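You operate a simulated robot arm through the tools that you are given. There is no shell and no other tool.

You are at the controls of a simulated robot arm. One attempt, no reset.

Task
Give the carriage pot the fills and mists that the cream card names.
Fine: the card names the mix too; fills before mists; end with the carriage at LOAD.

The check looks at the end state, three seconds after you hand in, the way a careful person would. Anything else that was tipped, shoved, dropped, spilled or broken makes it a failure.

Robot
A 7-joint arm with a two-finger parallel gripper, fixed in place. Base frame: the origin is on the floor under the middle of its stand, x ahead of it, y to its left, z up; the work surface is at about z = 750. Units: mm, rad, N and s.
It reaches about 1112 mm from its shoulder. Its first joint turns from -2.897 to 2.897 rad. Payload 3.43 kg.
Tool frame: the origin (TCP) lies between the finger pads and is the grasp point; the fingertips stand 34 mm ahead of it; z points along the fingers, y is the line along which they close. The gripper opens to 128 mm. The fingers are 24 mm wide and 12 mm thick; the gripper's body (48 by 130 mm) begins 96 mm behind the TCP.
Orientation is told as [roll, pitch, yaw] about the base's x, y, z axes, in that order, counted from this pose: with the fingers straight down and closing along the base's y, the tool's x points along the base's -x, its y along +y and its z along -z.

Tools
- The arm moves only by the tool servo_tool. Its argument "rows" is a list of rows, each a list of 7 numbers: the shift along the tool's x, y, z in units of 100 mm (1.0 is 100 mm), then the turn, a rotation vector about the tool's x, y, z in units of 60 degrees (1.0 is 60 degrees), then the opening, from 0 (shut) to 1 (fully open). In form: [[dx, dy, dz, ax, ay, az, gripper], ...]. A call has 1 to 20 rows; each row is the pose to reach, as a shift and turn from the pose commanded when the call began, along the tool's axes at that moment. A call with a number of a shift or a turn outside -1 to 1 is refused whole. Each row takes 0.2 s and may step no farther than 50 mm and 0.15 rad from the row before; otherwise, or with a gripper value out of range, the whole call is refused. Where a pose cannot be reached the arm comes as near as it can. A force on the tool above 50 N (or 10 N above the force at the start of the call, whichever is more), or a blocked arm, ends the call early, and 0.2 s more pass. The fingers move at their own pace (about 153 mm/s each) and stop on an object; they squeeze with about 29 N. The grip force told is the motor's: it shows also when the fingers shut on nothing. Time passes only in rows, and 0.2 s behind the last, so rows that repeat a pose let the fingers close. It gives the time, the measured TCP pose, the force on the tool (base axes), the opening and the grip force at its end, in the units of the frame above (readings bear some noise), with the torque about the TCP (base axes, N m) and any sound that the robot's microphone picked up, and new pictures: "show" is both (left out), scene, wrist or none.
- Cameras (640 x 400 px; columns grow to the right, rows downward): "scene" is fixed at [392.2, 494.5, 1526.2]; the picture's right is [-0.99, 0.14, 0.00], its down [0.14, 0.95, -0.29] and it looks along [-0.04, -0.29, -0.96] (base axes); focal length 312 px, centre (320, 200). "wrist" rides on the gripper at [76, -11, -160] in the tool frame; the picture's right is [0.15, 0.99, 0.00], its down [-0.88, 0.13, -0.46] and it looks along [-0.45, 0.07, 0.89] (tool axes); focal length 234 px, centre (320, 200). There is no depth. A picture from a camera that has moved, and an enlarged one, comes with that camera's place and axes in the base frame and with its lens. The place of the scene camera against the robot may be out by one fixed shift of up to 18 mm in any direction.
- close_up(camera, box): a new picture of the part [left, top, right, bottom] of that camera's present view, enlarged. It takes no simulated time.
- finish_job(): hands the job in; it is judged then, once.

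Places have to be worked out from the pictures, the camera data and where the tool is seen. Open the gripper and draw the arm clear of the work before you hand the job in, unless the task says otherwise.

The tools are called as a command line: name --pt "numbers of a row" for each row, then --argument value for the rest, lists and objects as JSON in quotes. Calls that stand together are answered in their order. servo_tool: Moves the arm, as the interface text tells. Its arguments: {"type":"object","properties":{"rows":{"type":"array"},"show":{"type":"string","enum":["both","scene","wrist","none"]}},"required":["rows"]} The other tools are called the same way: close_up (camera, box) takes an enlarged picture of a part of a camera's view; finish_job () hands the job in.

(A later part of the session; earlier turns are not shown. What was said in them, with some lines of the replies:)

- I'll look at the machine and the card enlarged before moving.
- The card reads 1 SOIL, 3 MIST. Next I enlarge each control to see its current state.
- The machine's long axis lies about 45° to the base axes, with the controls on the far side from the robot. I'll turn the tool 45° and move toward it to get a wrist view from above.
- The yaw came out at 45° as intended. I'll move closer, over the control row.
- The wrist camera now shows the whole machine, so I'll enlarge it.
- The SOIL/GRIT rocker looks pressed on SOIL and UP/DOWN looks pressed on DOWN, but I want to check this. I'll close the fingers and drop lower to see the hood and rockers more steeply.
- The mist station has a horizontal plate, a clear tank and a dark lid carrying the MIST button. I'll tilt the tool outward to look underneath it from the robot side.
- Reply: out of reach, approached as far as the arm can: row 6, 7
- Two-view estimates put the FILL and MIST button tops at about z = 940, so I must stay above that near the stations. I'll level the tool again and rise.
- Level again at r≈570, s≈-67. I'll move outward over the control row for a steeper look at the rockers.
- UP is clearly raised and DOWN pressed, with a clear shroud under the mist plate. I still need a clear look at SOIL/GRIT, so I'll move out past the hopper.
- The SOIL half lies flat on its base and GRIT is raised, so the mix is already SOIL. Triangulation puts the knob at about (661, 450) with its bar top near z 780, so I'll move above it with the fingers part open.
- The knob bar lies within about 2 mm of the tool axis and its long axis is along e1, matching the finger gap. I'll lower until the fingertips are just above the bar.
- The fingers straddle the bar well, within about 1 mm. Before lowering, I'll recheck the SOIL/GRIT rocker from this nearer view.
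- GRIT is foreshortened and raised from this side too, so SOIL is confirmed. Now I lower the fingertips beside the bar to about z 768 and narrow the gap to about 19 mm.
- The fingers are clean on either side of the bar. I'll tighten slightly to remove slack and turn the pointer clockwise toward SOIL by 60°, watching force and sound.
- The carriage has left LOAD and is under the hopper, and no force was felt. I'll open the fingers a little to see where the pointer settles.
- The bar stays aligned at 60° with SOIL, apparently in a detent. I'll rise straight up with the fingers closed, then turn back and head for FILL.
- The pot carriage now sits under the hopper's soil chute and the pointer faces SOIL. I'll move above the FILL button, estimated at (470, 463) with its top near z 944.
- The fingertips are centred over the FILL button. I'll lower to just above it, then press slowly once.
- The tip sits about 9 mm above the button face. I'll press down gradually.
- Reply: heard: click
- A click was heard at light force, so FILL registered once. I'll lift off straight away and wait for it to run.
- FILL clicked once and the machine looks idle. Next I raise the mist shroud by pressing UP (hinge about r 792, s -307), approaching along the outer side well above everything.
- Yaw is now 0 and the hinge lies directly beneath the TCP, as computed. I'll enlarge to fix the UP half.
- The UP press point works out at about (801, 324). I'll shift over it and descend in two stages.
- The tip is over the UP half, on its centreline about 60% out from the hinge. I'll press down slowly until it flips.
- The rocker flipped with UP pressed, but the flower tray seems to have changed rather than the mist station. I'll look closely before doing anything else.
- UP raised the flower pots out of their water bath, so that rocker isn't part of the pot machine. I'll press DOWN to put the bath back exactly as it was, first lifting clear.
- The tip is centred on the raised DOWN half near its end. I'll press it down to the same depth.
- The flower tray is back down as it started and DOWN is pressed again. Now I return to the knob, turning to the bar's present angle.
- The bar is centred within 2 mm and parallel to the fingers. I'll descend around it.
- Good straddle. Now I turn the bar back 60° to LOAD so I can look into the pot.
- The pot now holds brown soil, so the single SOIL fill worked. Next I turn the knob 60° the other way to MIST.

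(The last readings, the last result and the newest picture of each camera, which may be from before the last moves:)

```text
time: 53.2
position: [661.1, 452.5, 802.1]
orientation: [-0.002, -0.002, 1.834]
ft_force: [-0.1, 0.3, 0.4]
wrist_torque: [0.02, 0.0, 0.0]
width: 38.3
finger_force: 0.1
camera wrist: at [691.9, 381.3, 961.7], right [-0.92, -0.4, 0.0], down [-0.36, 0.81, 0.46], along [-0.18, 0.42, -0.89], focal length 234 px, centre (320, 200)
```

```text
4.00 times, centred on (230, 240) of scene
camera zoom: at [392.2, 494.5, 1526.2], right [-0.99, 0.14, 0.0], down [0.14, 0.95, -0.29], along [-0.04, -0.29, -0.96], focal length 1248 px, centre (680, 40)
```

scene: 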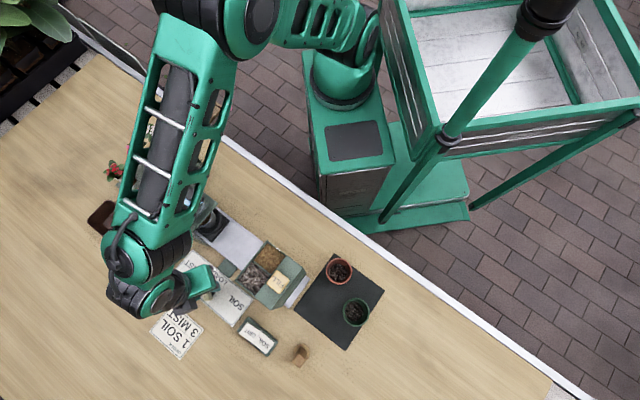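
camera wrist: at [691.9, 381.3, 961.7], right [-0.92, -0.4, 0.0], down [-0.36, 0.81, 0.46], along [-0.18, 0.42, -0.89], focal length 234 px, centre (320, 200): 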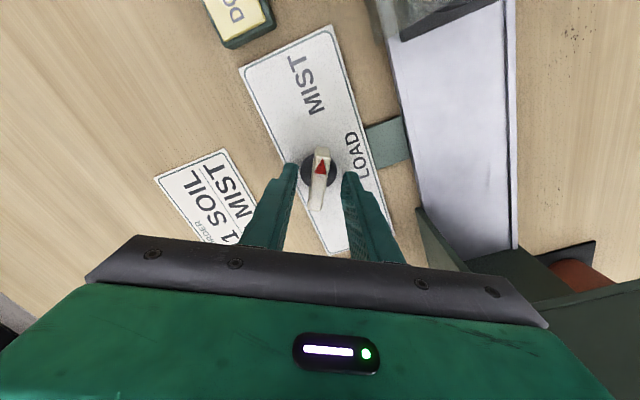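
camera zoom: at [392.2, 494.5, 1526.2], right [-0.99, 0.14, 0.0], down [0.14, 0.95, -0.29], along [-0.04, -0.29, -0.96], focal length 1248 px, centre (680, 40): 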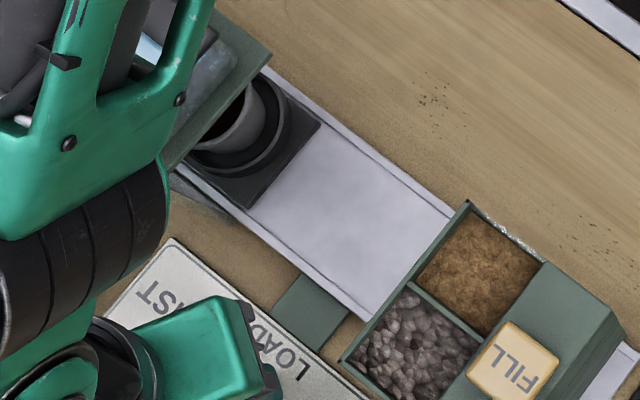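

The carriage is at the MIST stop with the pot under the mist plate (platform edge at s ≈ -216, as expected). I'll rise, turn back to 45°, and move over the MIST button at about (643, 293).

servo_tool --pt "0 0 -0.2 0 0 0 0.3" --pt "0 0 -0.4 0 0 0 0.3" --pt "0 0 -0.6 0 0 0 0" --pt "0 0 -0.8 0 0 0 0" --pt "0 0 -1.0 0 0 0 0" --show "none"

servo_tool --pt "0 0 -0.2 0 0 0.125 0" --pt "0 0 -0.4 0 0 0.25 0" --pt "0 0 -0.6 0 0 0.375 0" --pt "0 0 -0.8 0 0 0.5 0" --pt "0 0 -1.0 0 0 0.625 0" --pt "0 0 -1.0 0 0 0.75 0" --pt "0 0 -1.0 0 0 0.875 0" --pt "0 0 -1.0 0 0 1.0 0" --pt "0 0 -1.0 0 0 1.0 0" --show "none"

servo_tool --pt "0.1 -0.1 -0.2 0 0 0 0" --pt "0.3 -0.3 -0.25 0 0 0 0" --pt "0.5 -0.5 -0.25 0 0 0 0" --pt "0.7 -0.7 -0.25 0 0 0 0" --pt "0.8 -0.9 -0.25 0 0 0 0" --pt "0.8 -0.99 -0.25 0 0 0 0" --pt "0.8 -0.99 -0.25 0 0 0 0" --show "both"

```text
time: 54.4
position: [661.5, 451.8, 903.1]
orientation: [-0.002, -0.001, 1.834]
ft_force: [0.1, -0.1, 0.0]
wrist_torque: [0.0, 0.0, 0.02]
width: 0.3
finger_force: 29.1
```

```text
time: 56.4
position: [659.9, 452.8, 1002.1]
orientation: [0.0, -0.002, 0.785]
ft_force: [0.3, -0.6, -0.5]
wrist_torque: [0.02, 0.0, -0.01]
width: 0.0
finger_force: 29.2
```

```text
time: 58.0
position: [673.6, 325.5, 1026.9]
orientation: [0.0, -0.005, 0.786]
ft_force: [-0.5, 0.3, 0.0]
wrist_torque: [-0.01, 0.02, -0.02]
width: 0.3
finger_force: 28.9
camera wrist: at [627.7, 262.6, 1186.8], right [-0.8, 0.6, 0.0], down [0.53, 0.71, 0.46], along [0.27, 0.37, -0.89], focal length 234 px, centre (320, 200)
```

scene: 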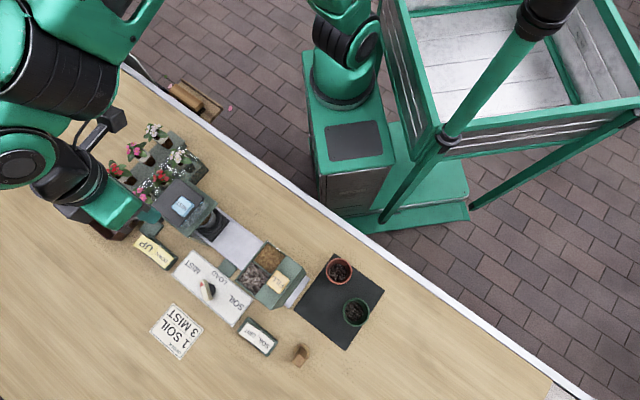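
wrist: 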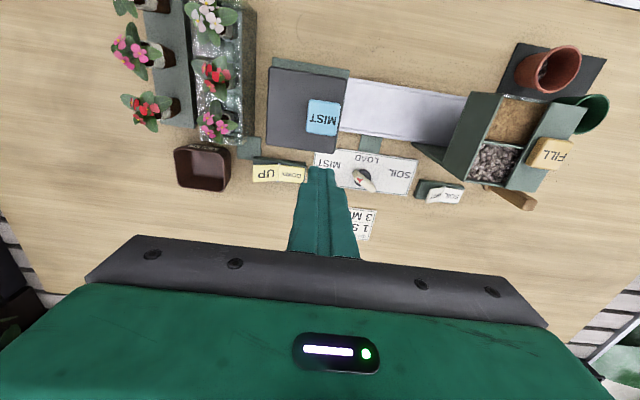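

I'm at r 706, s -246. I'll move in 45 mm to be over the MIST button and check the alignment.

servo_tool --pt "0.2 -0.01 0 0 0 0 0" --pt "0.4 -0.014 0 0 0 0 0" --pt "0.45 -0.014 0 0 0 0 0" --pt "0.45 -0.014 0 0 0 0 0" --show "wrist"

close_up --camera "wrist" --box '[240, 100, 400, 220]'

```text
time: 59.0
position: [643.3, 293.4, 1027.9]
orientation: [-0.001, -0.003, 0.785]
ft_force: [0.2, 0.4, -0.8]
wrist_torque: [0.01, 0.02, -0.01]
width: 0.0
finger_force: 28.8
camera wrist: at [596.7, 230.6, 1186.9], right [-0.8, 0.6, 0.0], down [0.53, 0.71, 0.46], along [0.27, 0.37, -0.89], focal length 234 px, centre (320, 200)
```

wrist: 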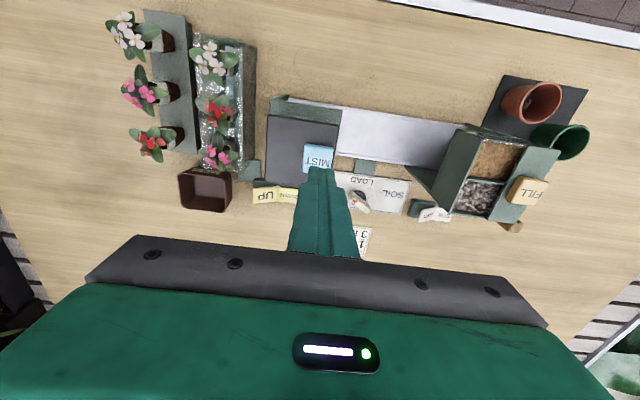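

```text
3.33 times, centred on (320, 160) of wrist
camera zoom: at [596.7, 230.6, 1186.9], right [-0.8, 0.6, 0.0], down [0.53, 0.71, 0.46], along [0.27, 0.37, -0.89], focal length 781 px, centre (320, 333)
```

zoom: 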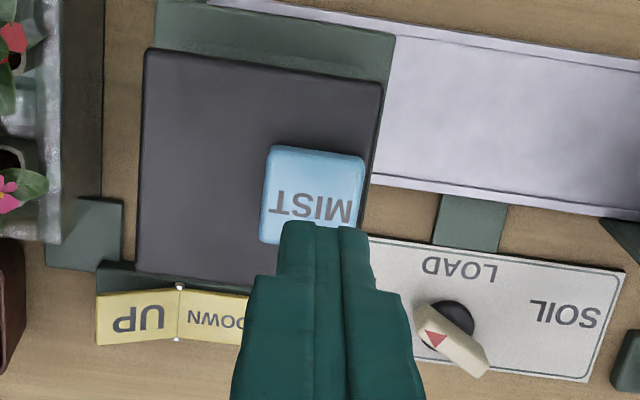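

The MIST button is centred under the tip within 2 mm. I'll lower to just above it.

servo_tool --pt "0 -0.02 0.15 0 0 0 0" --pt "0 -0.02 0.28 0 0 0 0" --pt "0 -0.02 0.36 0 0 0 0" --pt "0 -0.02 0.4 0 0 0 0" --pt "0 -0.02 0.4 0 0 0 0" --show "wrist"

close_up --camera "wrist" --box '[260, 120, 380, 210]'

```text
time: 60.2
position: [644.4, 290.6, 987.8]
orientation: [0.001, -0.003, 0.787]
ft_force: [1.1, 0.6, 0.4]
wrist_torque: [0.01, 0.02, 0.0]
width: 0.0
finger_force: 29.4
camera wrist: at [598.5, 228.8, 1146.7], right [-0.8, 0.6, 0.0], down [0.53, 0.71, 0.46], along [0.27, 0.37, -0.89], focal length 234 px, centre (320, 200)
```

wrist: 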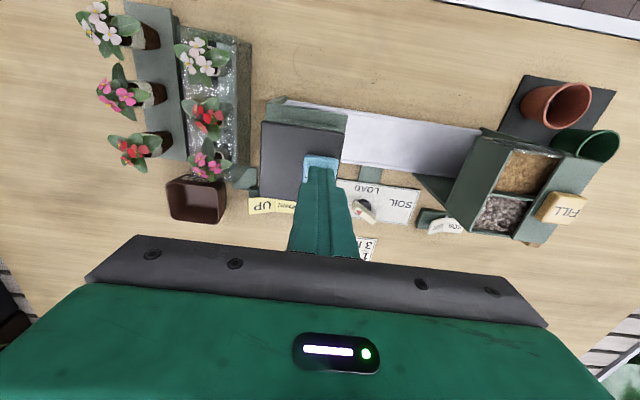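

```text
4.44 times, centred on (320, 165) of wrist
camera zoom: at [598.5, 228.8, 1146.7], right [-0.8, 0.6, 0.0], down [0.53, 0.71, 0.46], along [0.27, 0.37, -0.89], focal length 1041 px, centre (320, 356)
```

zoom: 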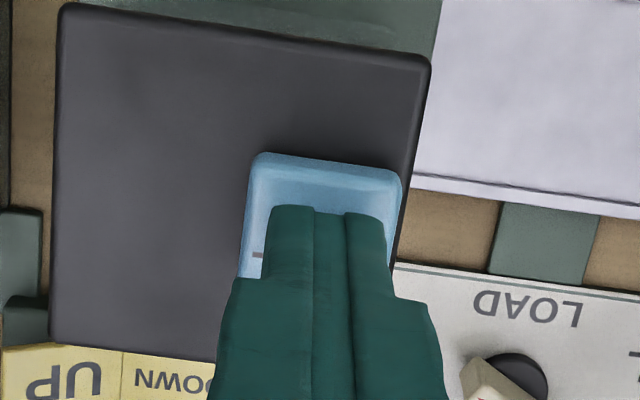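

The alignment matches the FILL press. First MIST press, slowly and to the same depth.

servo_tool --pt "0 0 0.04 0 0 0 0" --pt "0 0 0.06 0 0 0 0" --pt "0 0 0.08 0 0 0 0" --pt "0 0 0.09 0 0 0 0" --pt "0 0 0.1 0 0 0 0" --pt "0 0 0.11 0 0 0 0" --pt "0 0 0.12 0 0 0 0" --pt "0 0 0.13 0 0 0 0" --show "none"

```text
time: 62.0
position: [644.3, 290.9, 973.2]
orientation: [0.001, -0.003, 0.785]
ft_force: [0.6, -1.4, 1.5]
wrist_torque: [-0.01, 0.02, 0.0]
width: 0.2
finger_force: 28.8
```

No click yet and only light contact, so I'll continue a few millimetres deeper.

servo_tool --pt "0 0 0.01 0 0 0 0" --pt "0 0 0.02 0 0 0 0" --pt "0 0 0.03 0 0 0 0" --show "none"

```text
time: 62.8
position: [644.3, 291.2, 970.7]
orientation: [0.001, -0.003, 0.786]
ft_force: [0.9, 1.4, 2.3]
wrist_torque: [-0.01, -0.02, 0.0]
width: 0.0
finger_force: 29.1
heard: click
```

First MIST click at TCP z ≈ 971. I'll release fully and wait for the mist cycle, then look.

servo_tool --pt "0 0 -0.08 0 0 0 0" --pt "0 0 -0.18 0 0 0 0" --pt "0 0 -0.18 0 0 0 0" --pt "0 0 -0.18 0 0 0 0" --show "both"

close_up --camera "scene" --box '[160, 170, 260, 270]'

```text
time: 63.8
position: [645.8, 291.7, 989.7]
orientation: [0.0, -0.005, 0.785]
ft_force: [0.4, 0.2, 0.2]
wrist_torque: [0.02, -0.01, 0.01]
width: 0.3
finger_force: 29.6
camera wrist: at [598.7, 228.7, 1148.7], right [-0.8, 0.6, 0.0], down [0.53, 0.71, 0.46], along [0.27, 0.37, -0.89], focal length 234 px, centre (320, 200)
```

scene: 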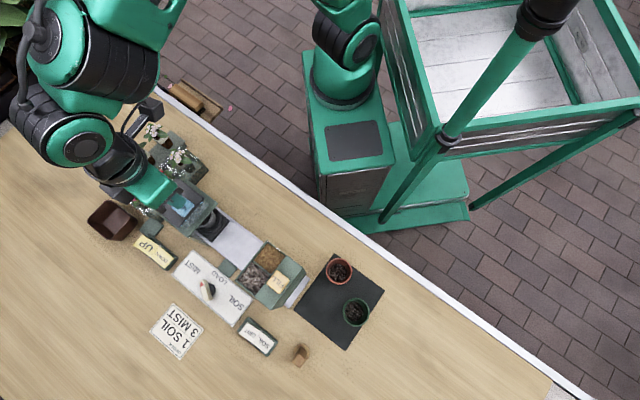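
wrist: 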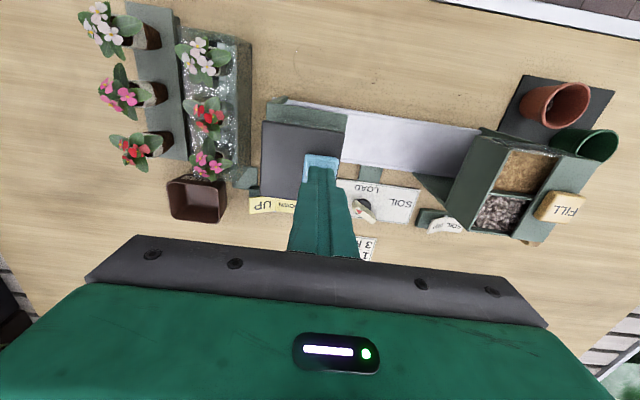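

```text
4.00 times, centred on (210, 220) of scene
camera zoom: at [392.2, 494.5, 1526.2], right [-0.99, 0.14, 0.0], down [0.14, 0.95, -0.29], along [-0.04, -0.29, -0.96], focal length 1248 px, centre (760, 120)
```

zoom: 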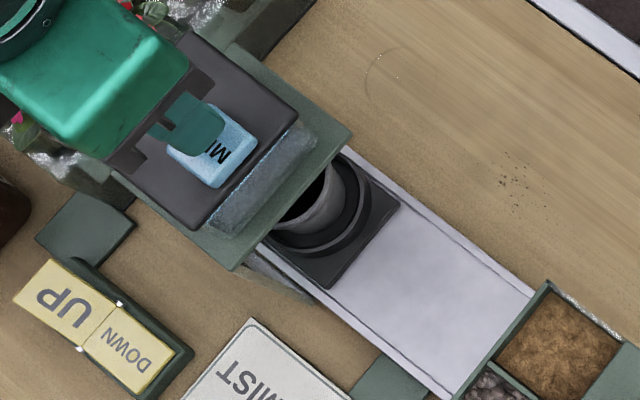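

The pot stands under the nozzle and nothing else has changed. I'll wait a moment, then press MIST a second time with the same depth.

servo_tool --pt "0 0 0 0 0 0 0" --pt "0 0 0 0 0 0 0" --pt "0 0 0 0 0 0 0" --pt "0 0 0 0 0 0 0" --pt "0 0 0 0 0 0 0" --pt "0 0 0 0 0 0 0" --pt "0 0 0 0 0 0 0" --pt "0 0 0 0 0 0 0" --pt "0 0 0.06 0 0 0 0" --pt "0 0 0.1 0 0 0 0" --pt "0 0 0.13 0 0 0 0" --pt "0 0 0.15 0 0 0 0" --pt "0 0 0.16 0 0 0 0" --pt "0 0 0.17 0 0 0 0" --pt "0 0 0.18 0 0 0 0" --pt "0 0 0.19 0 0 0 0" --show "none"

```text
time: 67.2
position: [645.2, 291.0, 969.3]
orientation: [0.0, -0.004, 0.786]
ft_force: [1.6, 0.1, 2.6]
wrist_torque: [-0.02, -0.05, -0.01]
width: 0.2
finger_force: 29.2
heard: click
```

Second MIST click. I'll release, wait, and then make the third press the same way.

servo_tool --pt "0 0 -0.09 0 0 0 0" --pt "0 0 -0.19 0 0 0 0" --pt "0 0 -0.19 0 0 0 0" --pt "0 0 -0.19 0 0 0 0" --pt "0 0 -0.19 0 0 0 0" --pt "0 0 -0.19 0 0 0 0" --pt "0 0 -0.19 0 0 0 0" --pt "0 0 -0.19 0 0 0 0" --pt "0 0 -0.19 0 0 0 0" --pt "0 0 -0.19 0 0 0 0" --pt "0 0 -0.19 0 0 0 0" --pt "0 0 -0.19 0 0 0 0" --pt "0 0 -0.19 0 0 0 0" --show "wrist"

servo_tool --pt "0 0 0.06 0 0 0 0" --pt "0 0 0.1 0 0 0 0" --pt "0 0 0.13 0 0 0 0" --pt "0 0 0.15 0 0 0 0" --pt "0 0 0.16 0 0 0 0" --pt "0 0 0.17 0 0 0 0" --pt "0 0 0.18 0 0 0 0" --pt "0 0 0.19 0 0 0 0" --show "none"

```text
time: 70.0
position: [645.9, 291.9, 988.5]
orientation: [0.0, -0.003, 0.784]
ft_force: [0.1, 0.4, 0.3]
wrist_torque: [0.0, 0.03, 0.02]
width: 0.0
finger_force: 29.4
camera wrist: at [599.7, 229.0, 1148.0], right [-0.8, 0.6, 0.0], down [0.53, 0.71, 0.46], along [0.27, 0.37, -0.89], focal length 234 px, centre (320, 200)
```

wrist: 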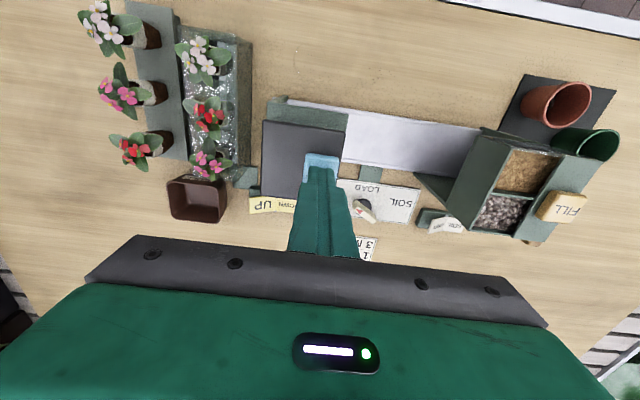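

```text
time: 71.8
position: [645.3, 291.5, 970.7]
orientation: [-0.001, -0.001, 0.785]
ft_force: [0.7, 0.8, 2.2]
wrist_torque: [0.04, 0.02, -0.03]
width: 0.0
finger_force: 28.8
heard: click
```

Third MIST click heard, so the count is 1 fill and 3 mists. I'll release, rise clear, and wait for the last cycle before moving the carriage.

servo_tool --pt "0 0 -0.1 0 0 0 0" --pt "0 0 -0.3 0 0 0 0" --pt "0 0 -0.55 0 0 0 0" --pt "0 0 -0.55 0 0 0 0" --pt "0 0 -0.55 0 0 0 0" --pt "0 0 -0.55 0 0 0 0" --pt "0 0 -0.55 0 0 0 0" --pt "0 0 -0.55 0 0 0 0" --pt "0 0 -0.55 0 0 0 0" --pt "0 0 -0.55 0 0 0 0" --show "none"

servo_tool --pt "-0.2 0.1 0 0 0 0 0" --pt "-0.4 0.3 0 0 0 0 0" --pt "-0.6 0.5 0 0 0 0 0" --pt "-0.8 0.75 0 0 0 0 0" --pt "-1.0 0.99 0 0 0 0 0" --pt "-1.0 0.99 0 0 0 0 0" --pt "-1.0 0.99 0 0 0 0 0" --show "both"

```text
time: 74.0
position: [644.1, 292.2, 1023.2]
orientation: [-0.001, -0.004, 0.785]
ft_force: [-0.3, -0.3, -0.6]
wrist_torque: [0.01, -0.01, -0.03]
width: 0.0
finger_force: 29.6
```

```text
time: 75.6
position: [647.0, 431.1, 1026.2]
orientation: [0.0, -0.003, 0.785]
ft_force: [0.4, -0.7, 0.4]
wrist_torque: [0.04, 0.0, 0.03]
width: 0.0
finger_force: 29.5
camera wrist: at [600.5, 369.1, 1185.4], right [-0.8, 0.6, 0.0], down [0.53, 0.71, 0.46], along [0.27, 0.37, -0.89], focal length 234 px, centre (320, 200)
```

scene: 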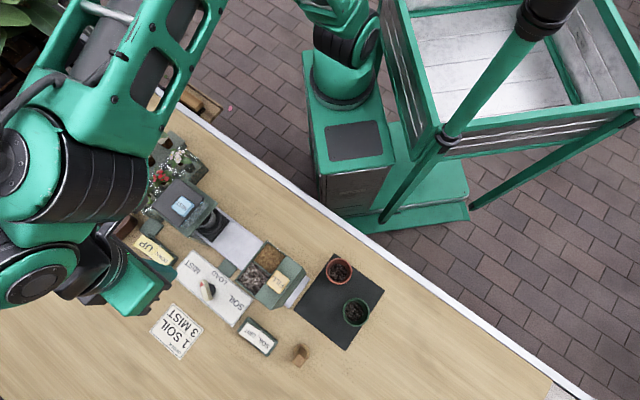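
wrist: 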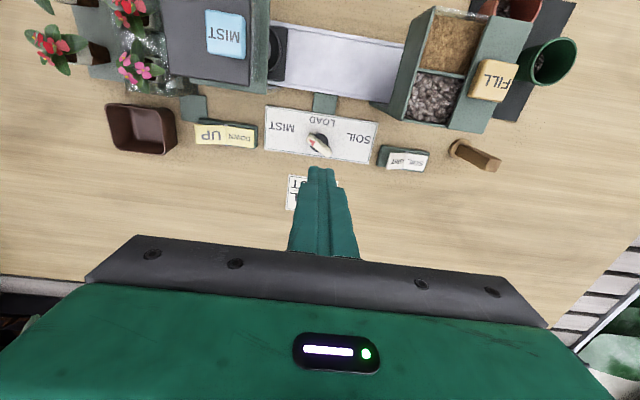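

I'm near the knob. I'll shift over it while turning to the bar's MIST angle (yaw 105°) and lowering to z ≈ 926.

servo_tool --pt "-0.05 0.01 0.1 0 0 -0.125 0" --pt "-0.1 0.02 0.2 0 0 -0.25 0.1" --pt "-0.15 0.03 0.35 0 0 -0.375 0.2" --pt "-0.2 0.04 0.5 0 0 -0.5 0.35" --pt "-0.25 0.05 0.65 0 0 -0.625 0.35" --pt "-0.25 0.05 0.8 0 0 -0.75 0.35" --pt "-0.25 0.05 0.95 0 0 -0.875 0.35" --pt "-0.25 0.05 1.0 0 0 -1.0 0.35" --pt "-0.25 0.05 1.0 0 0 -1.0 0.35" --show "wrist"

close_up --camera "wrist" --box '[260, 100, 380, 220]'

```text
time: 77.6
position: [660.3, 455.0, 925.6]
orientation: [-0.002, -0.003, 1.834]
ft_force: [-0.2, 0.2, -0.4]
wrist_torque: [0.05, 0.01, 0.01]
width: 44.8
finger_force: 0.1
camera wrist: at [691.0, 383.0, 1086.2], right [-0.92, -0.4, 0.0], down [-0.36, 0.81, 0.46], along [-0.18, 0.42, -0.89], focal length 234 px, centre (320, 200)
```

wrist: 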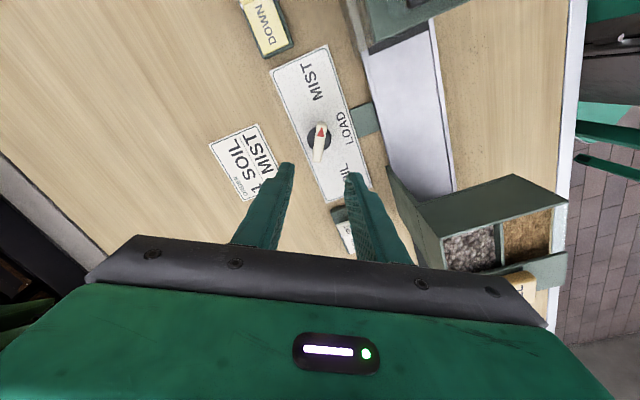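

```text
3.33 times, centred on (320, 160) of wrist
camera zoom: at [691.0, 383.0, 1086.2], right [-0.92, -0.4, 0.0], down [-0.36, 0.81, 0.46], along [-0.18, 0.42, -0.89], focal length 781 px, centre (320, 333)
```

zoom: 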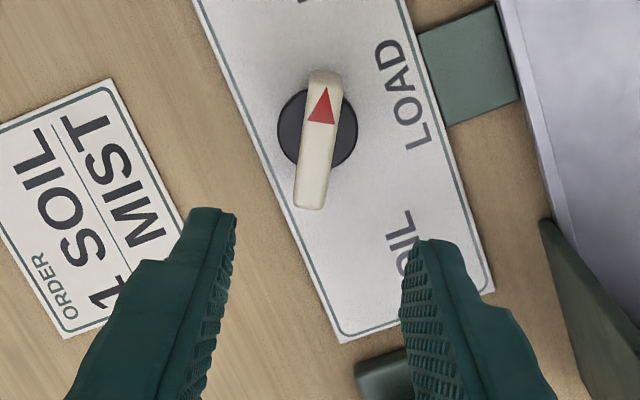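

The bar is parallel to the fingers, with the knob axis about 4 mm to the tool's +x side. I'll correct that and descend around the bar.

servo_tool --pt "0.04 0 0.2 0 0 0 0.35" --pt "0.04 0 0.4 0 0 0 0.35" --pt "0.04 0 0.6 0 0 0 0.35" --pt "0.04 0 0.8 0 0 0 0.35" --pt "0.04 0 0.95 0 0 0 0.35" --pt "0.04 0 0.95 0 0 0 0.35" --show "none"

servo_tool --pt "0 0 0.1 0 0 0 0.35" --pt "0 0 0.2 0 0 0 0.35" --pt "0 0 0.28 0 0 0 0.25" --pt "0 0 0.28 0 0 0 0.15" --pt "0 0 0.28 0 0 0 0.15" --show "wrist"

close_up --camera "wrist" --box '[260, 100, 380, 220]'

```text
time: 79.0
position: [661.7, 450.7, 830.2]
orientation: [-0.004, -0.003, 1.836]
ft_force: [-0.1, 0.4, 0.7]
wrist_torque: [-0.01, -0.01, 0.01]
width: 44.8
finger_force: 0.0
```

```text
time: 80.2
position: [660.5, 448.9, 801.5]
orientation: [-0.001, -0.001, 1.834]
ft_force: [0.2, 0.7, -0.4]
wrist_torque: [-0.01, 0.01, -0.02]
width: 19.2
finger_force: 0.0
camera wrist: at [691.7, 377.6, 962.1], right [-0.92, -0.4, 0.0], down [-0.36, 0.82, 0.46], along [-0.18, 0.42, -0.89], focal length 234 px, centre (320, 200)
```

wrist: 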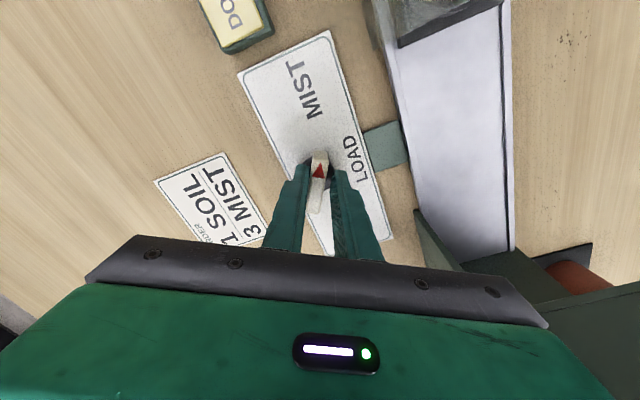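

```text
3.33 times, centred on (320, 160) of wrist
camera zoom: at [691.7, 377.6, 962.1], right [-0.92, -0.4, 0.0], down [-0.36, 0.82, 0.46], along [-0.18, 0.42, -0.89], focal length 781 px, centre (320, 333)
```

zoom: 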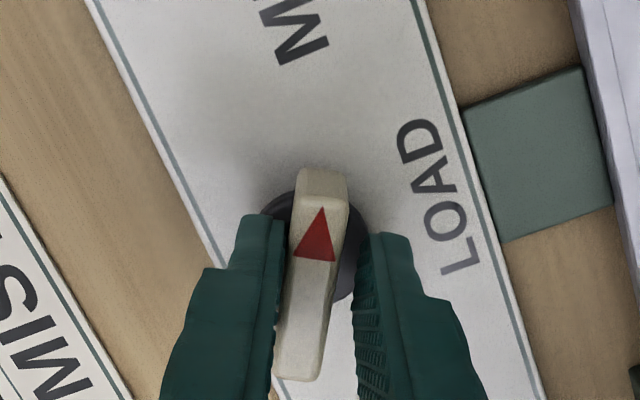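

The bar sits about 1.5 mm toward the left finger. I'll shift to centre it and then turn 60° back to LOAD.

servo_tool --pt "0 -0.015 0 0 0 0 0.15" --pt "0 -0.015 0 0 0 0 0.115" --pt "0 -0.015 0 0 0 0.125 0.115" --pt "0 -0.015 0 0 0 0.25 0.115" --pt "0 -0.015 0 0 0 0.375 0.115" --pt "0 -0.015 0 0 0 0.5 0.115" --pt "0 -0.015 0 0 0 0.625 0.115" --pt "0 -0.015 0 0 0 0.75 0.115" --pt "0 -0.015 0 0 0 0.875 0.115" --pt "0 -0.015 0 0 0 1.0 0.115" --pt "0 -0.015 0 0 0 1.0 0.115" --pt "0 -0.015 0 0 0 1.0 0.3" --pt "0 -0.015 0 0 0 1.0 0.35" --show "both"

close_up --camera "wrist" --box '[230, 0, 440, 220]'

close_up --camera "scene" --box '[200, 210, 280, 290]'

```text
time: 83.0
position: [664.6, 451.0, 802.3]
orientation: [-0.001, -0.003, 0.785]
ft_force: [-0.4, -0.6, -0.6]
wrist_torque: [0.0, -0.02, -0.02]
width: 44.7
finger_force: 0.2
camera wrist: at [617.3, 388.1, 961.9], right [-0.8, 0.6, 0.0], down [0.53, 0.71, 0.46], along [0.27, 0.37, -0.89], focal length 234 px, centre (320, 200)
```

scene: 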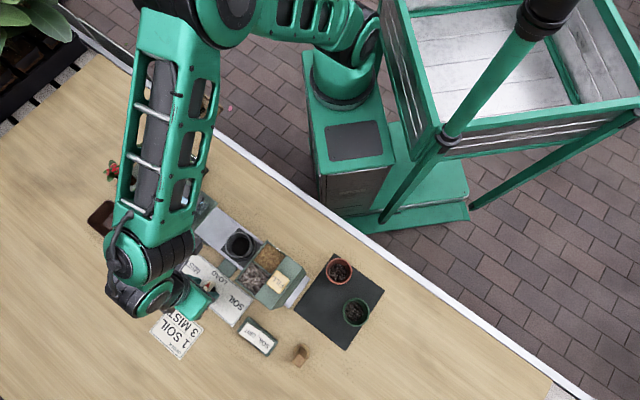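
wrist: 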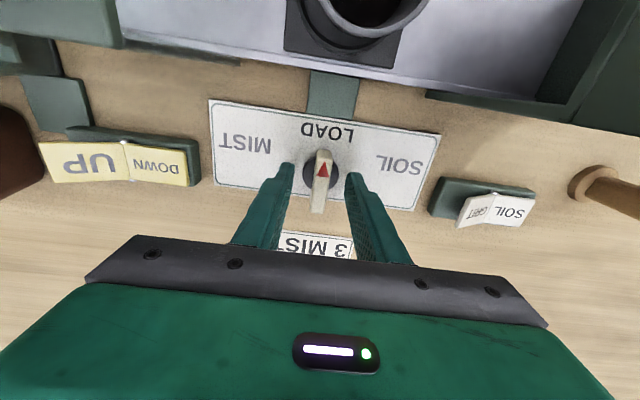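

```text
1.82 times, centred on (335, 110) of wrist
camera zoom: at [617.3, 388.1, 961.9], right [-0.8, 0.6, 0.0], down [0.53, 0.71, 0.46], along [0.27, 0.37, -0.89], focal length 426 px, centre (293, 364)
```

zoom: 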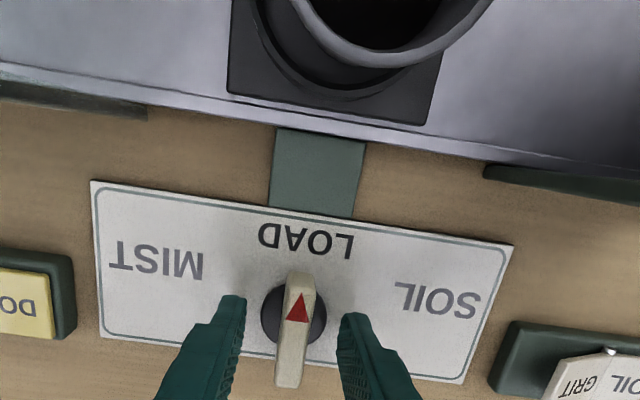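

```text
5.00 times, centred on (240, 250) of scene
camera zoom: at [392.2, 494.5, 1526.2], right [-0.99, 0.14, 0.0], down [0.14, 0.95, -0.29], along [-0.04, -0.29, -0.96], focal length 1560 px, centre (720, -50)
```

zoom: 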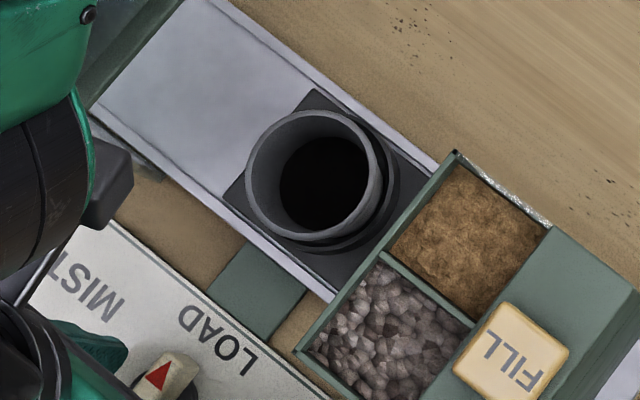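

The soil now looks dark and wet. The carriage seems a few millimetres short of its earlier LOAD spot, so I'll wait a moment and compare the pointer and platform.

servo_tool --pt "0 0 0 0 0 0 0.35" --pt "0 0 0 0 0 0 0.35" --pt "0 0 0 0 0 0 0.35" --pt "0 0 0 0 0 0 0.35" --pt "0 0 0 0 0 0 0.35" --show "none"

close_up --camera "scene" --box '[200, 210, 280, 290]'

close_up --camera "wrist" --box '[260, 100, 380, 220]'

close_up --camera "wrist" --box '[230, 0, 440, 220]'

```text
time: 84.2
position: [663.1, 450.4, 803.0]
orientation: [0.001, -0.002, 0.787]
ft_force: [0.2, 0.5, -0.5]
wrist_torque: [0.0, -0.01, 0.01]
width: 44.7
finger_force: 0.1
```

```text
5.00 times, centred on (240, 250) of scene
camera zoom: at [392.2, 494.5, 1526.2], right [-0.99, 0.14, 0.0], down [0.14, 0.95, -0.29], along [-0.04, -0.29, -0.96], focal length 1560 px, centre (720, -50)
```

zoom: 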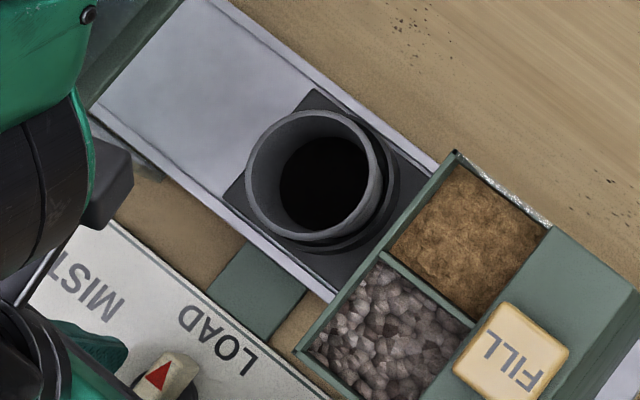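

```text
3.33 times, centred on (320, 160) of wrist
camera zoom: at [617.3, 388.0, 961.9], right [-0.8, 0.6, 0.0], down [0.53, 0.71, 0.46], along [0.27, 0.37, -0.89], focal length 781 px, centre (320, 333)
```

zoom: 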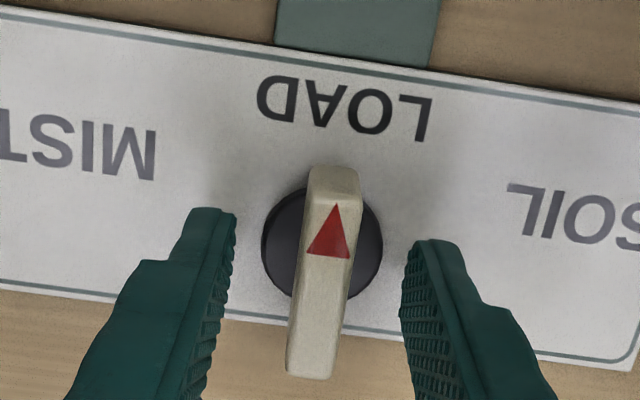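

```text
1.82 times, centred on (335, 110) of wrist
camera zoom: at [617.3, 388.0, 961.9], right [-0.8, 0.6, 0.0], down [0.53, 0.71, 0.46], along [0.27, 0.37, -0.89], focal length 426 px, centre (293, 364)
```

zoom: 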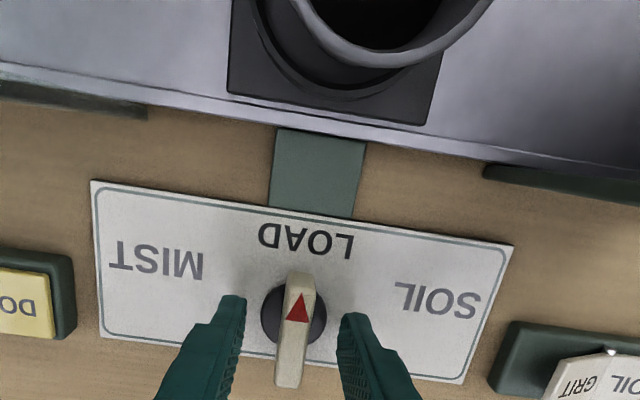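

The carriage is stationary. I'll take the same close-ups as at the start to compare its position with the original LOAD position directly.

close_up --camera "scene" --box '[170, 240, 260, 330]'

close_up --camera "scene" --box '[220, 220, 320, 370]'

close_up --camera "scene" --box '[130, 180, 310, 370]'

```text
4.44 times, centred on (215, 285) of scene
camera zoom: at [392.2, 494.5, 1526.2], right [-0.99, 0.14, 0.0], down [0.14, 0.95, -0.29], along [-0.04, -0.29, -0.96], focal length 1387 px, centre (787, -178)
```

zoom: 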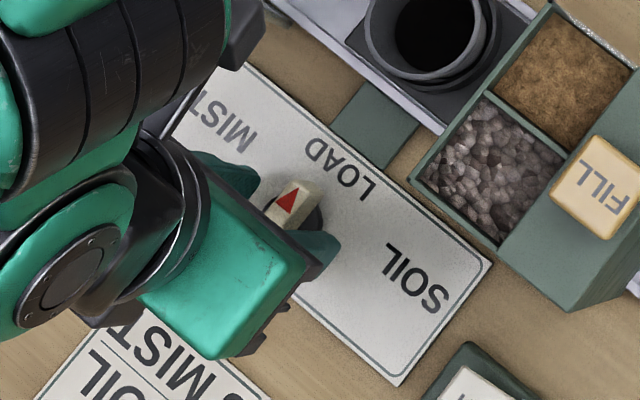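

```text
2.67 times, centred on (270, 295) of scene
camera zoom: at [392.2, 494.5, 1526.2], right [-0.99, 0.14, 0.0], down [0.14, 0.95, -0.29], along [-0.04, -0.29, -0.96], focal length 832 px, centre (453, -53)
```

zoom: 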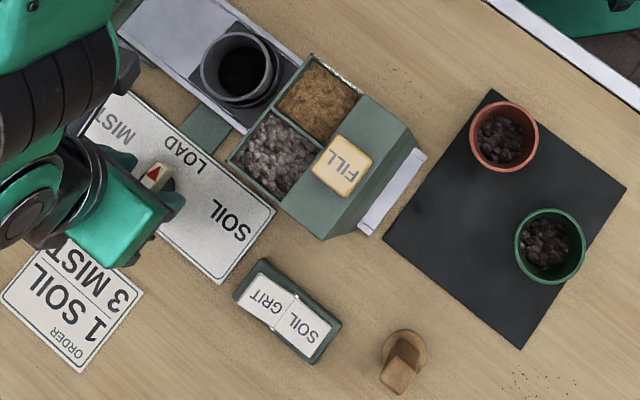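

```text
2.11 times, centred on (220, 275) of scene
camera zoom: at [392.2, 494.5, 1526.2], right [-0.99, 0.14, 0.0], down [0.14, 0.95, -0.29], along [-0.04, -0.29, -0.96], focal length 657 px, centre (530, 42)
```

zoom: 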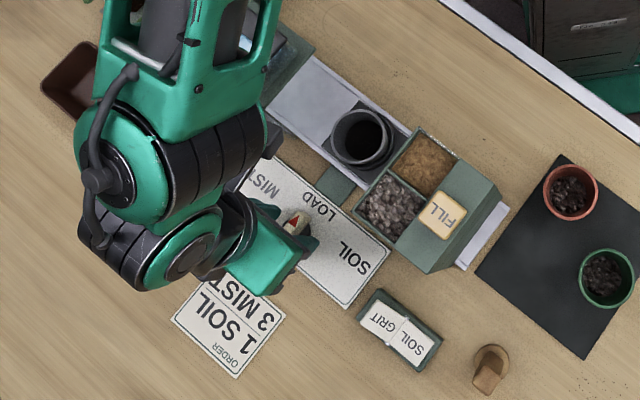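

The platform is centred on the LOAD connector, as at the start. I'll rise clear of the knob with the fingers open and look down at the pot to check that it sits properly.

servo_tool --pt "0 0 -0.2 0 0 0 0.35" --pt "0 0 -0.4 0 0 0 0.35" --pt "0 0 -0.6 0 0 0 0.35" --pt "0 0 -0.8 0 0 0 0.35" --pt "0 0 -1.0 0 0 0 0.35" --pt "0 0 -1.0 0 0 0 0.35" --show "none"

servo_tool --pt "0 0 -0.3 0 0 0 0.35" --pt "0 0 -0.6 0 0 0 0.5" --pt "0 0 -0.9 0 0 0 0.7" --pt "0.2 0 -1.0 0 0 0 1.0" --pt "0.5 0 -1.0 0 0 0 1.0" --pt "0.8 0 -1.0 0 0 0 1.0" --pt "0.9 0 -1.0 0 0 0 1.0" --pt "0.9 0 -1.0 0 0 0 1.0" --show "both"

close_up --camera "wrist" --box '[220, 60, 420, 200]'

close_up --camera "scene" --box '[130, 180, 310, 370]'

```text
time: 85.6
position: [662.9, 449.9, 902.1]
orientation: [0.001, -0.002, 0.785]
ft_force: [-0.7, 0.3, 0.2]
wrist_torque: [0.01, -0.01, -0.04]
width: 44.8
finger_force: 0.1
```

```text
time: 87.4
position: [599.1, 388.2, 1002.4]
orientation: [0.001, -0.003, 0.787]
ft_force: [-0.6, -0.2, 0.9]
wrist_torque: [0.0, -0.01, 0.02]
width: 128.0
finger_force: 0.2
camera wrist: at [552.2, 324.2, 1161.8], right [-0.8, 0.6, 0.0], down [0.53, 0.71, 0.46], along [0.27, 0.37, -0.89], focal length 234 px, centre (320, 200)
```

scene: 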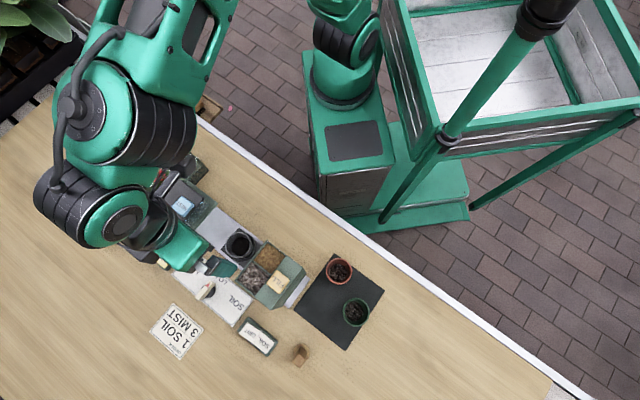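
wrist: 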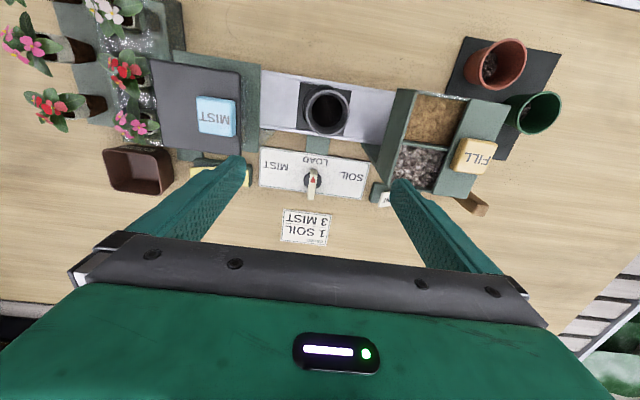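

```text
2.86 times, centred on (320, 130) of wrist
camera zoom: at [552.2, 324.2, 1161.8], right [-0.8, 0.6, 0.0], down [0.53, 0.71, 0.46], along [0.27, 0.37, -0.89], focal length 669 px, centre (320, 400)
```

zoom: 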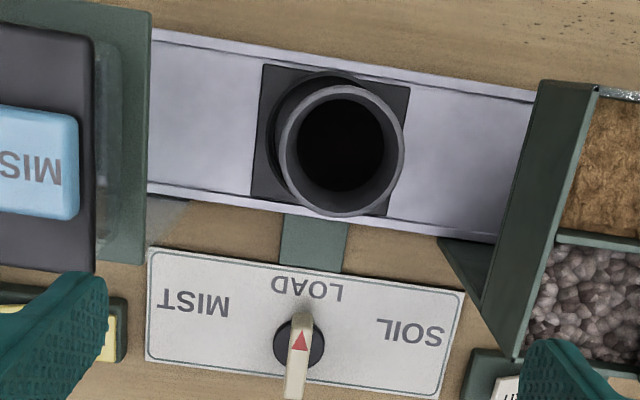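

```text
2.11 times, centred on (220, 275) of scene
camera zoom: at [392.2, 494.5, 1526.2], right [-0.99, 0.14, 0.0], down [0.14, 0.95, -0.29], along [-0.04, -0.29, -0.96], focal length 657 px, centre (530, 42)
```

zoom: 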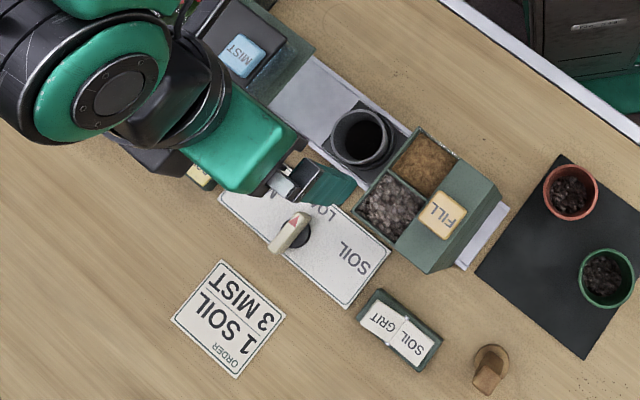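

The platform centre is back at its starting place (s ≈ -150.6), though the pot rim looks a few millimetres off-centre in its ring. I'll draw back toward the robot and take a low side view to confirm the pot is upright.

servo_tool --pt "0.2 0 -0.05 0 0 0 1.0" --pt "0.4 0 -0.1 0 0 0 0.8" --pt "0.6 0 -0.1 0 0 0 0.5" --pt "0.8 0 -0.1 0 0 0 0.2" --pt "1.0 0 -0.1 0 0 0 0" --pt "1.0 0 -0.1 0 0 0 0" --show "none"

servo_tool --pt "0.13 0.03 0.05 0 -0.1 0 0" --pt "0.26 0.06 0.1 0 -0.2 0 0" --pt "0.4 0.1 0.15 0 -0.3 0 0" --pt "0.53 0.13 0.2 0 -0.4 0 0" --pt "0.66 0.16 0.25 0 -0.5 0 0" --pt "0.8 0.2 0.3 0 -0.59 0 0" --pt "0.8 0.2 0.3 0 -0.59 0 0" --show "both"

close_up --camera "wrist" --box '[150, 70, 320, 220]'

close_up --camera "wrist" --box '[260, 80, 350, 180]'

```text
time: 88.8
position: [526.0, 314.3, 1012.0]
orientation: [0.001, -0.002, 0.785]
ft_force: [-0.4, -0.1, -0.2]
wrist_torque: [0.01, -0.04, 0.03]
width: 0.0
finger_force: 29.3
```

```text
time: 90.4
position: [456.4, 271.6, 982.4]
orientation: [-0.001, -0.623, 0.786]
ft_force: [-0.2, 0.3, -0.2]
wrist_torque: [0.02, 0.02, -0.01]
width: 0.1
finger_force: 29.0
camera wrist: at [356.0, 154.6, 1067.7], right [-0.78, 0.61, -0.09], down [0.23, 0.41, 0.88], along [0.58, 0.67, -0.46], focal length 234 px, centre (320, 200)
```

scene: 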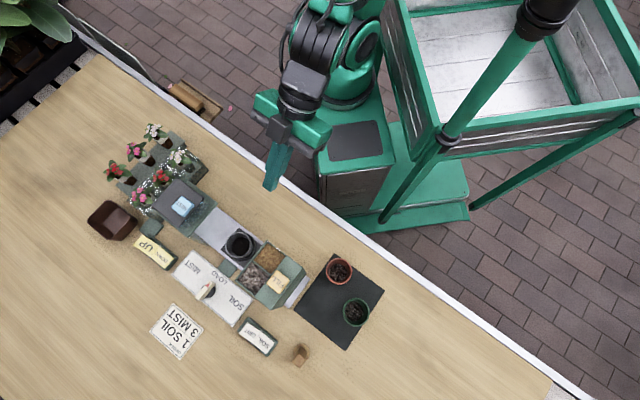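
wrist: 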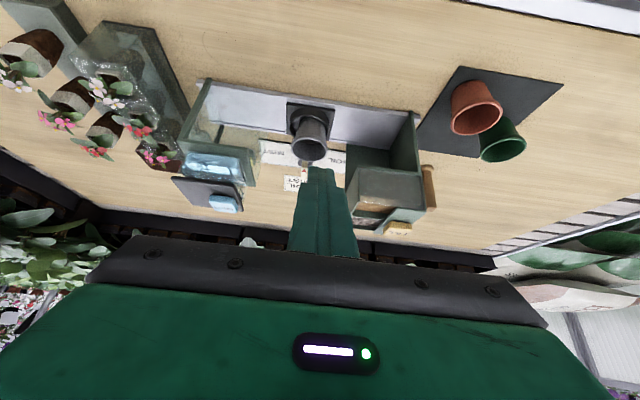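

```text
2.67 times, centred on (235, 145) of wrist
camera zoom: at [356.0, 154.6, 1067.7], right [-0.78, 0.61, -0.09], down [0.23, 0.41, 0.88], along [0.58, 0.67, -0.46], focal length 624 px, centre (547, 347)
```

zoom: 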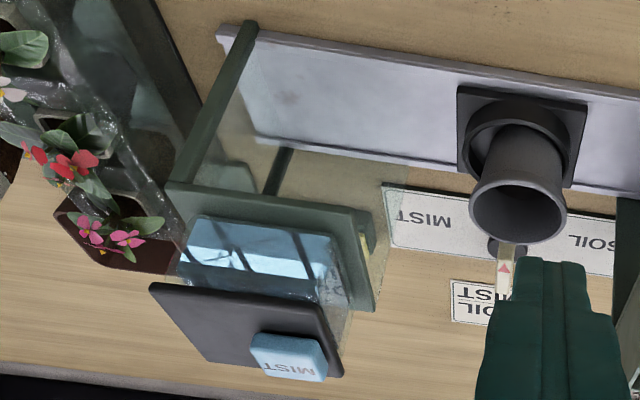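

```text
4.00 times, centred on (305, 130) of wrist
camera zoom: at [356.0, 154.6, 1067.7], right [-0.78, 0.61, -0.09], down [0.23, 0.41, 0.88], along [0.58, 0.67, -0.46], focal length 937 px, centre (380, 480)
```

zoom: 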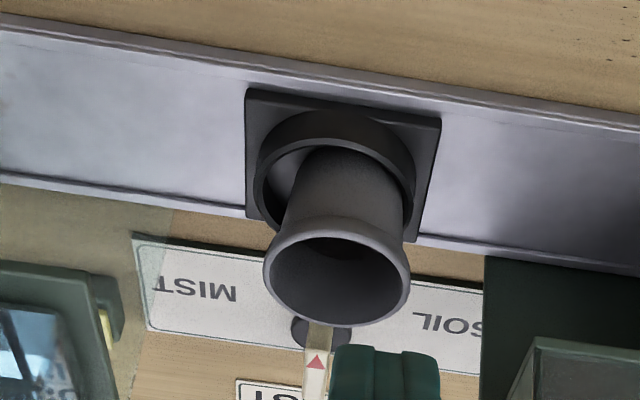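

The pot is upright in its oversized ring, where it only slid a few millimetres, and the carriage matches its original LOAD position. The flowers, bin and mat pots are all as they were, so I'll open the gripper and level the arm clear of the work.

servo_tool --pt "0 0 -0.1 0 0.1 0 0.3" --pt "0 0 -0.2 0 0.2 0 0.6" --pt "0 0 -0.3 0 0.3 0 1.0" --pt "0 0 -0.4 0 0.4 0 1.0" --pt "0 0 -0.5 0 0.5 0 1.0" --pt "0 0 -0.6 0 0.59 0 1.0" --pt "0 0 -0.6 0 0.59 0 1.0" --pt "0 0 -0.6 0 0.59 0 1.0" --show "both"

close_up --camera "scene" --box '[80, 110, 310, 370]'

close_up --camera "scene" --box '[210, 220, 270, 270]'

```text
time: 92.2
position: [433.0, 247.1, 1029.6]
orientation: [0.001, -0.002, 0.787]
ft_force: [-0.2, 0.2, 0.0]
wrist_torque: [0.02, -0.01, 0.01]
width: 128.1
finger_force: 0.2
camera wrist: at [387.5, 185.3, 1189.6], right [-0.8, 0.6, 0.0], down [0.53, 0.71, 0.46], along [0.27, 0.37, -0.89], focal length 234 px, centre (320, 200)
```

scene: 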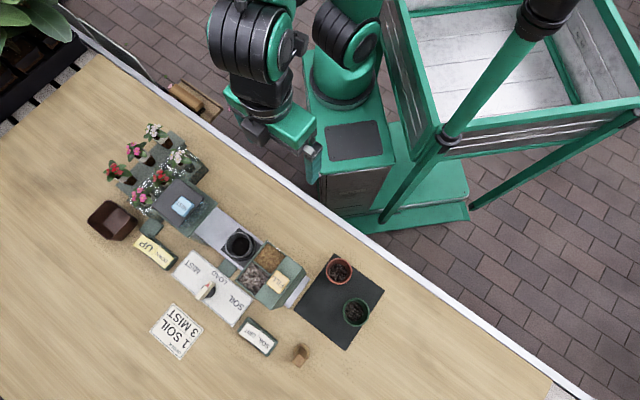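
wrist: 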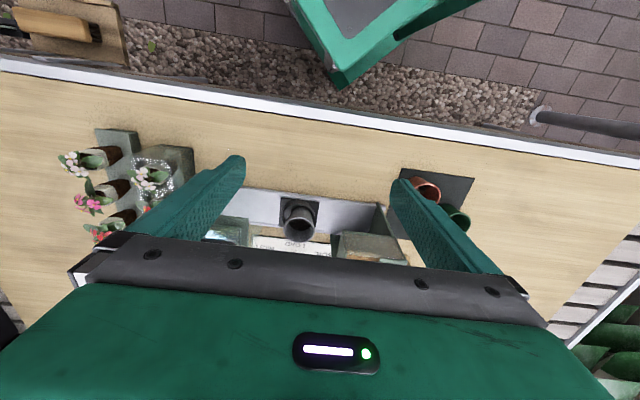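

```text
1.54 times, centred on (195, 240) of scene
camera zoom: at [392.2, 494.5, 1526.2], right [-0.99, 0.14, 0.0], down [0.14, 0.95, -0.29], along [-0.04, -0.29, -0.96], focal length 480 px, centre (512, 138)
```

zoom: 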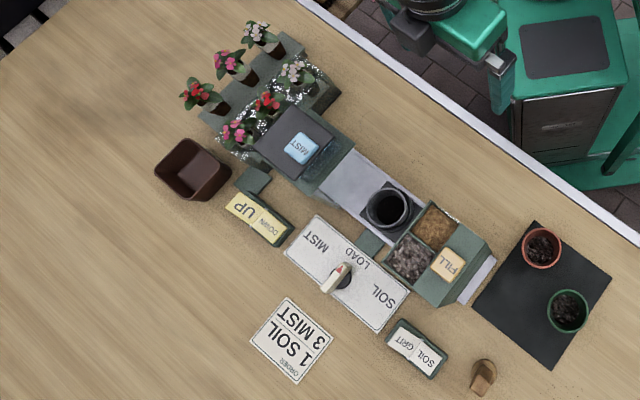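

```text
8.00 times, centred on (240, 245) of scene
camera zoom: at [392.2, 494.5, 1526.2], right [-0.99, 0.14, 0.0], down [0.14, 0.95, -0.29], along [-0.04, -0.29, -0.96], focal length 2497 px, centre (960, -160)
```

zoom: 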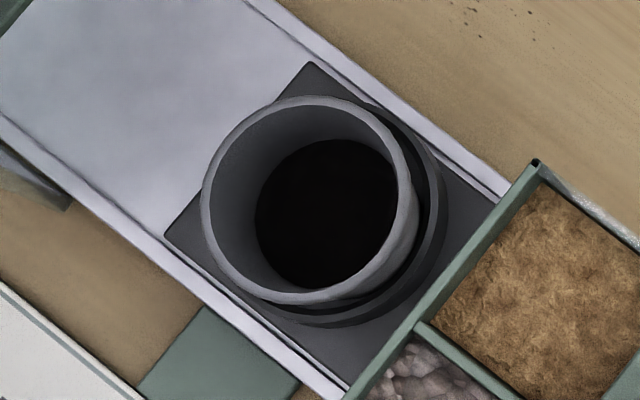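

The pot has wet soil from one fill and three mists, and the carriage is at LOAD with the pointer on LOAD. The gripper is open and clear, and everything else is as it began, so I'm handing in.

finish_job

```text
The job is handed in.
```

I handed the job in with the carriage pot filled once with SOIL and misted three times, and the carriage back at LOAD.

- **Fill:** I pressed FILL once with the mix already on SOIL, and heard one click. Afterwards the pot held brown soil.
- **Mists:** I pressed MIST three times after the fill and heard three separate clicks. The soil then looked dark and wet.
- **Wrong rocker:** I pressed UP on the UP/DOWN rocker, thinking it worked the mist station. It lifted the front row of flower pots out of their water bath instead. I pressed DOWN straight away, and the flowers went back down, with nothing tipped or spilled that I could see.
- **Pot position:** The pot slid a few millimetres inside its oversized ring while the carriage moved. It is still upright.

The arm finished clear of the work with the gripper open, and I saw nothing else disturbed.
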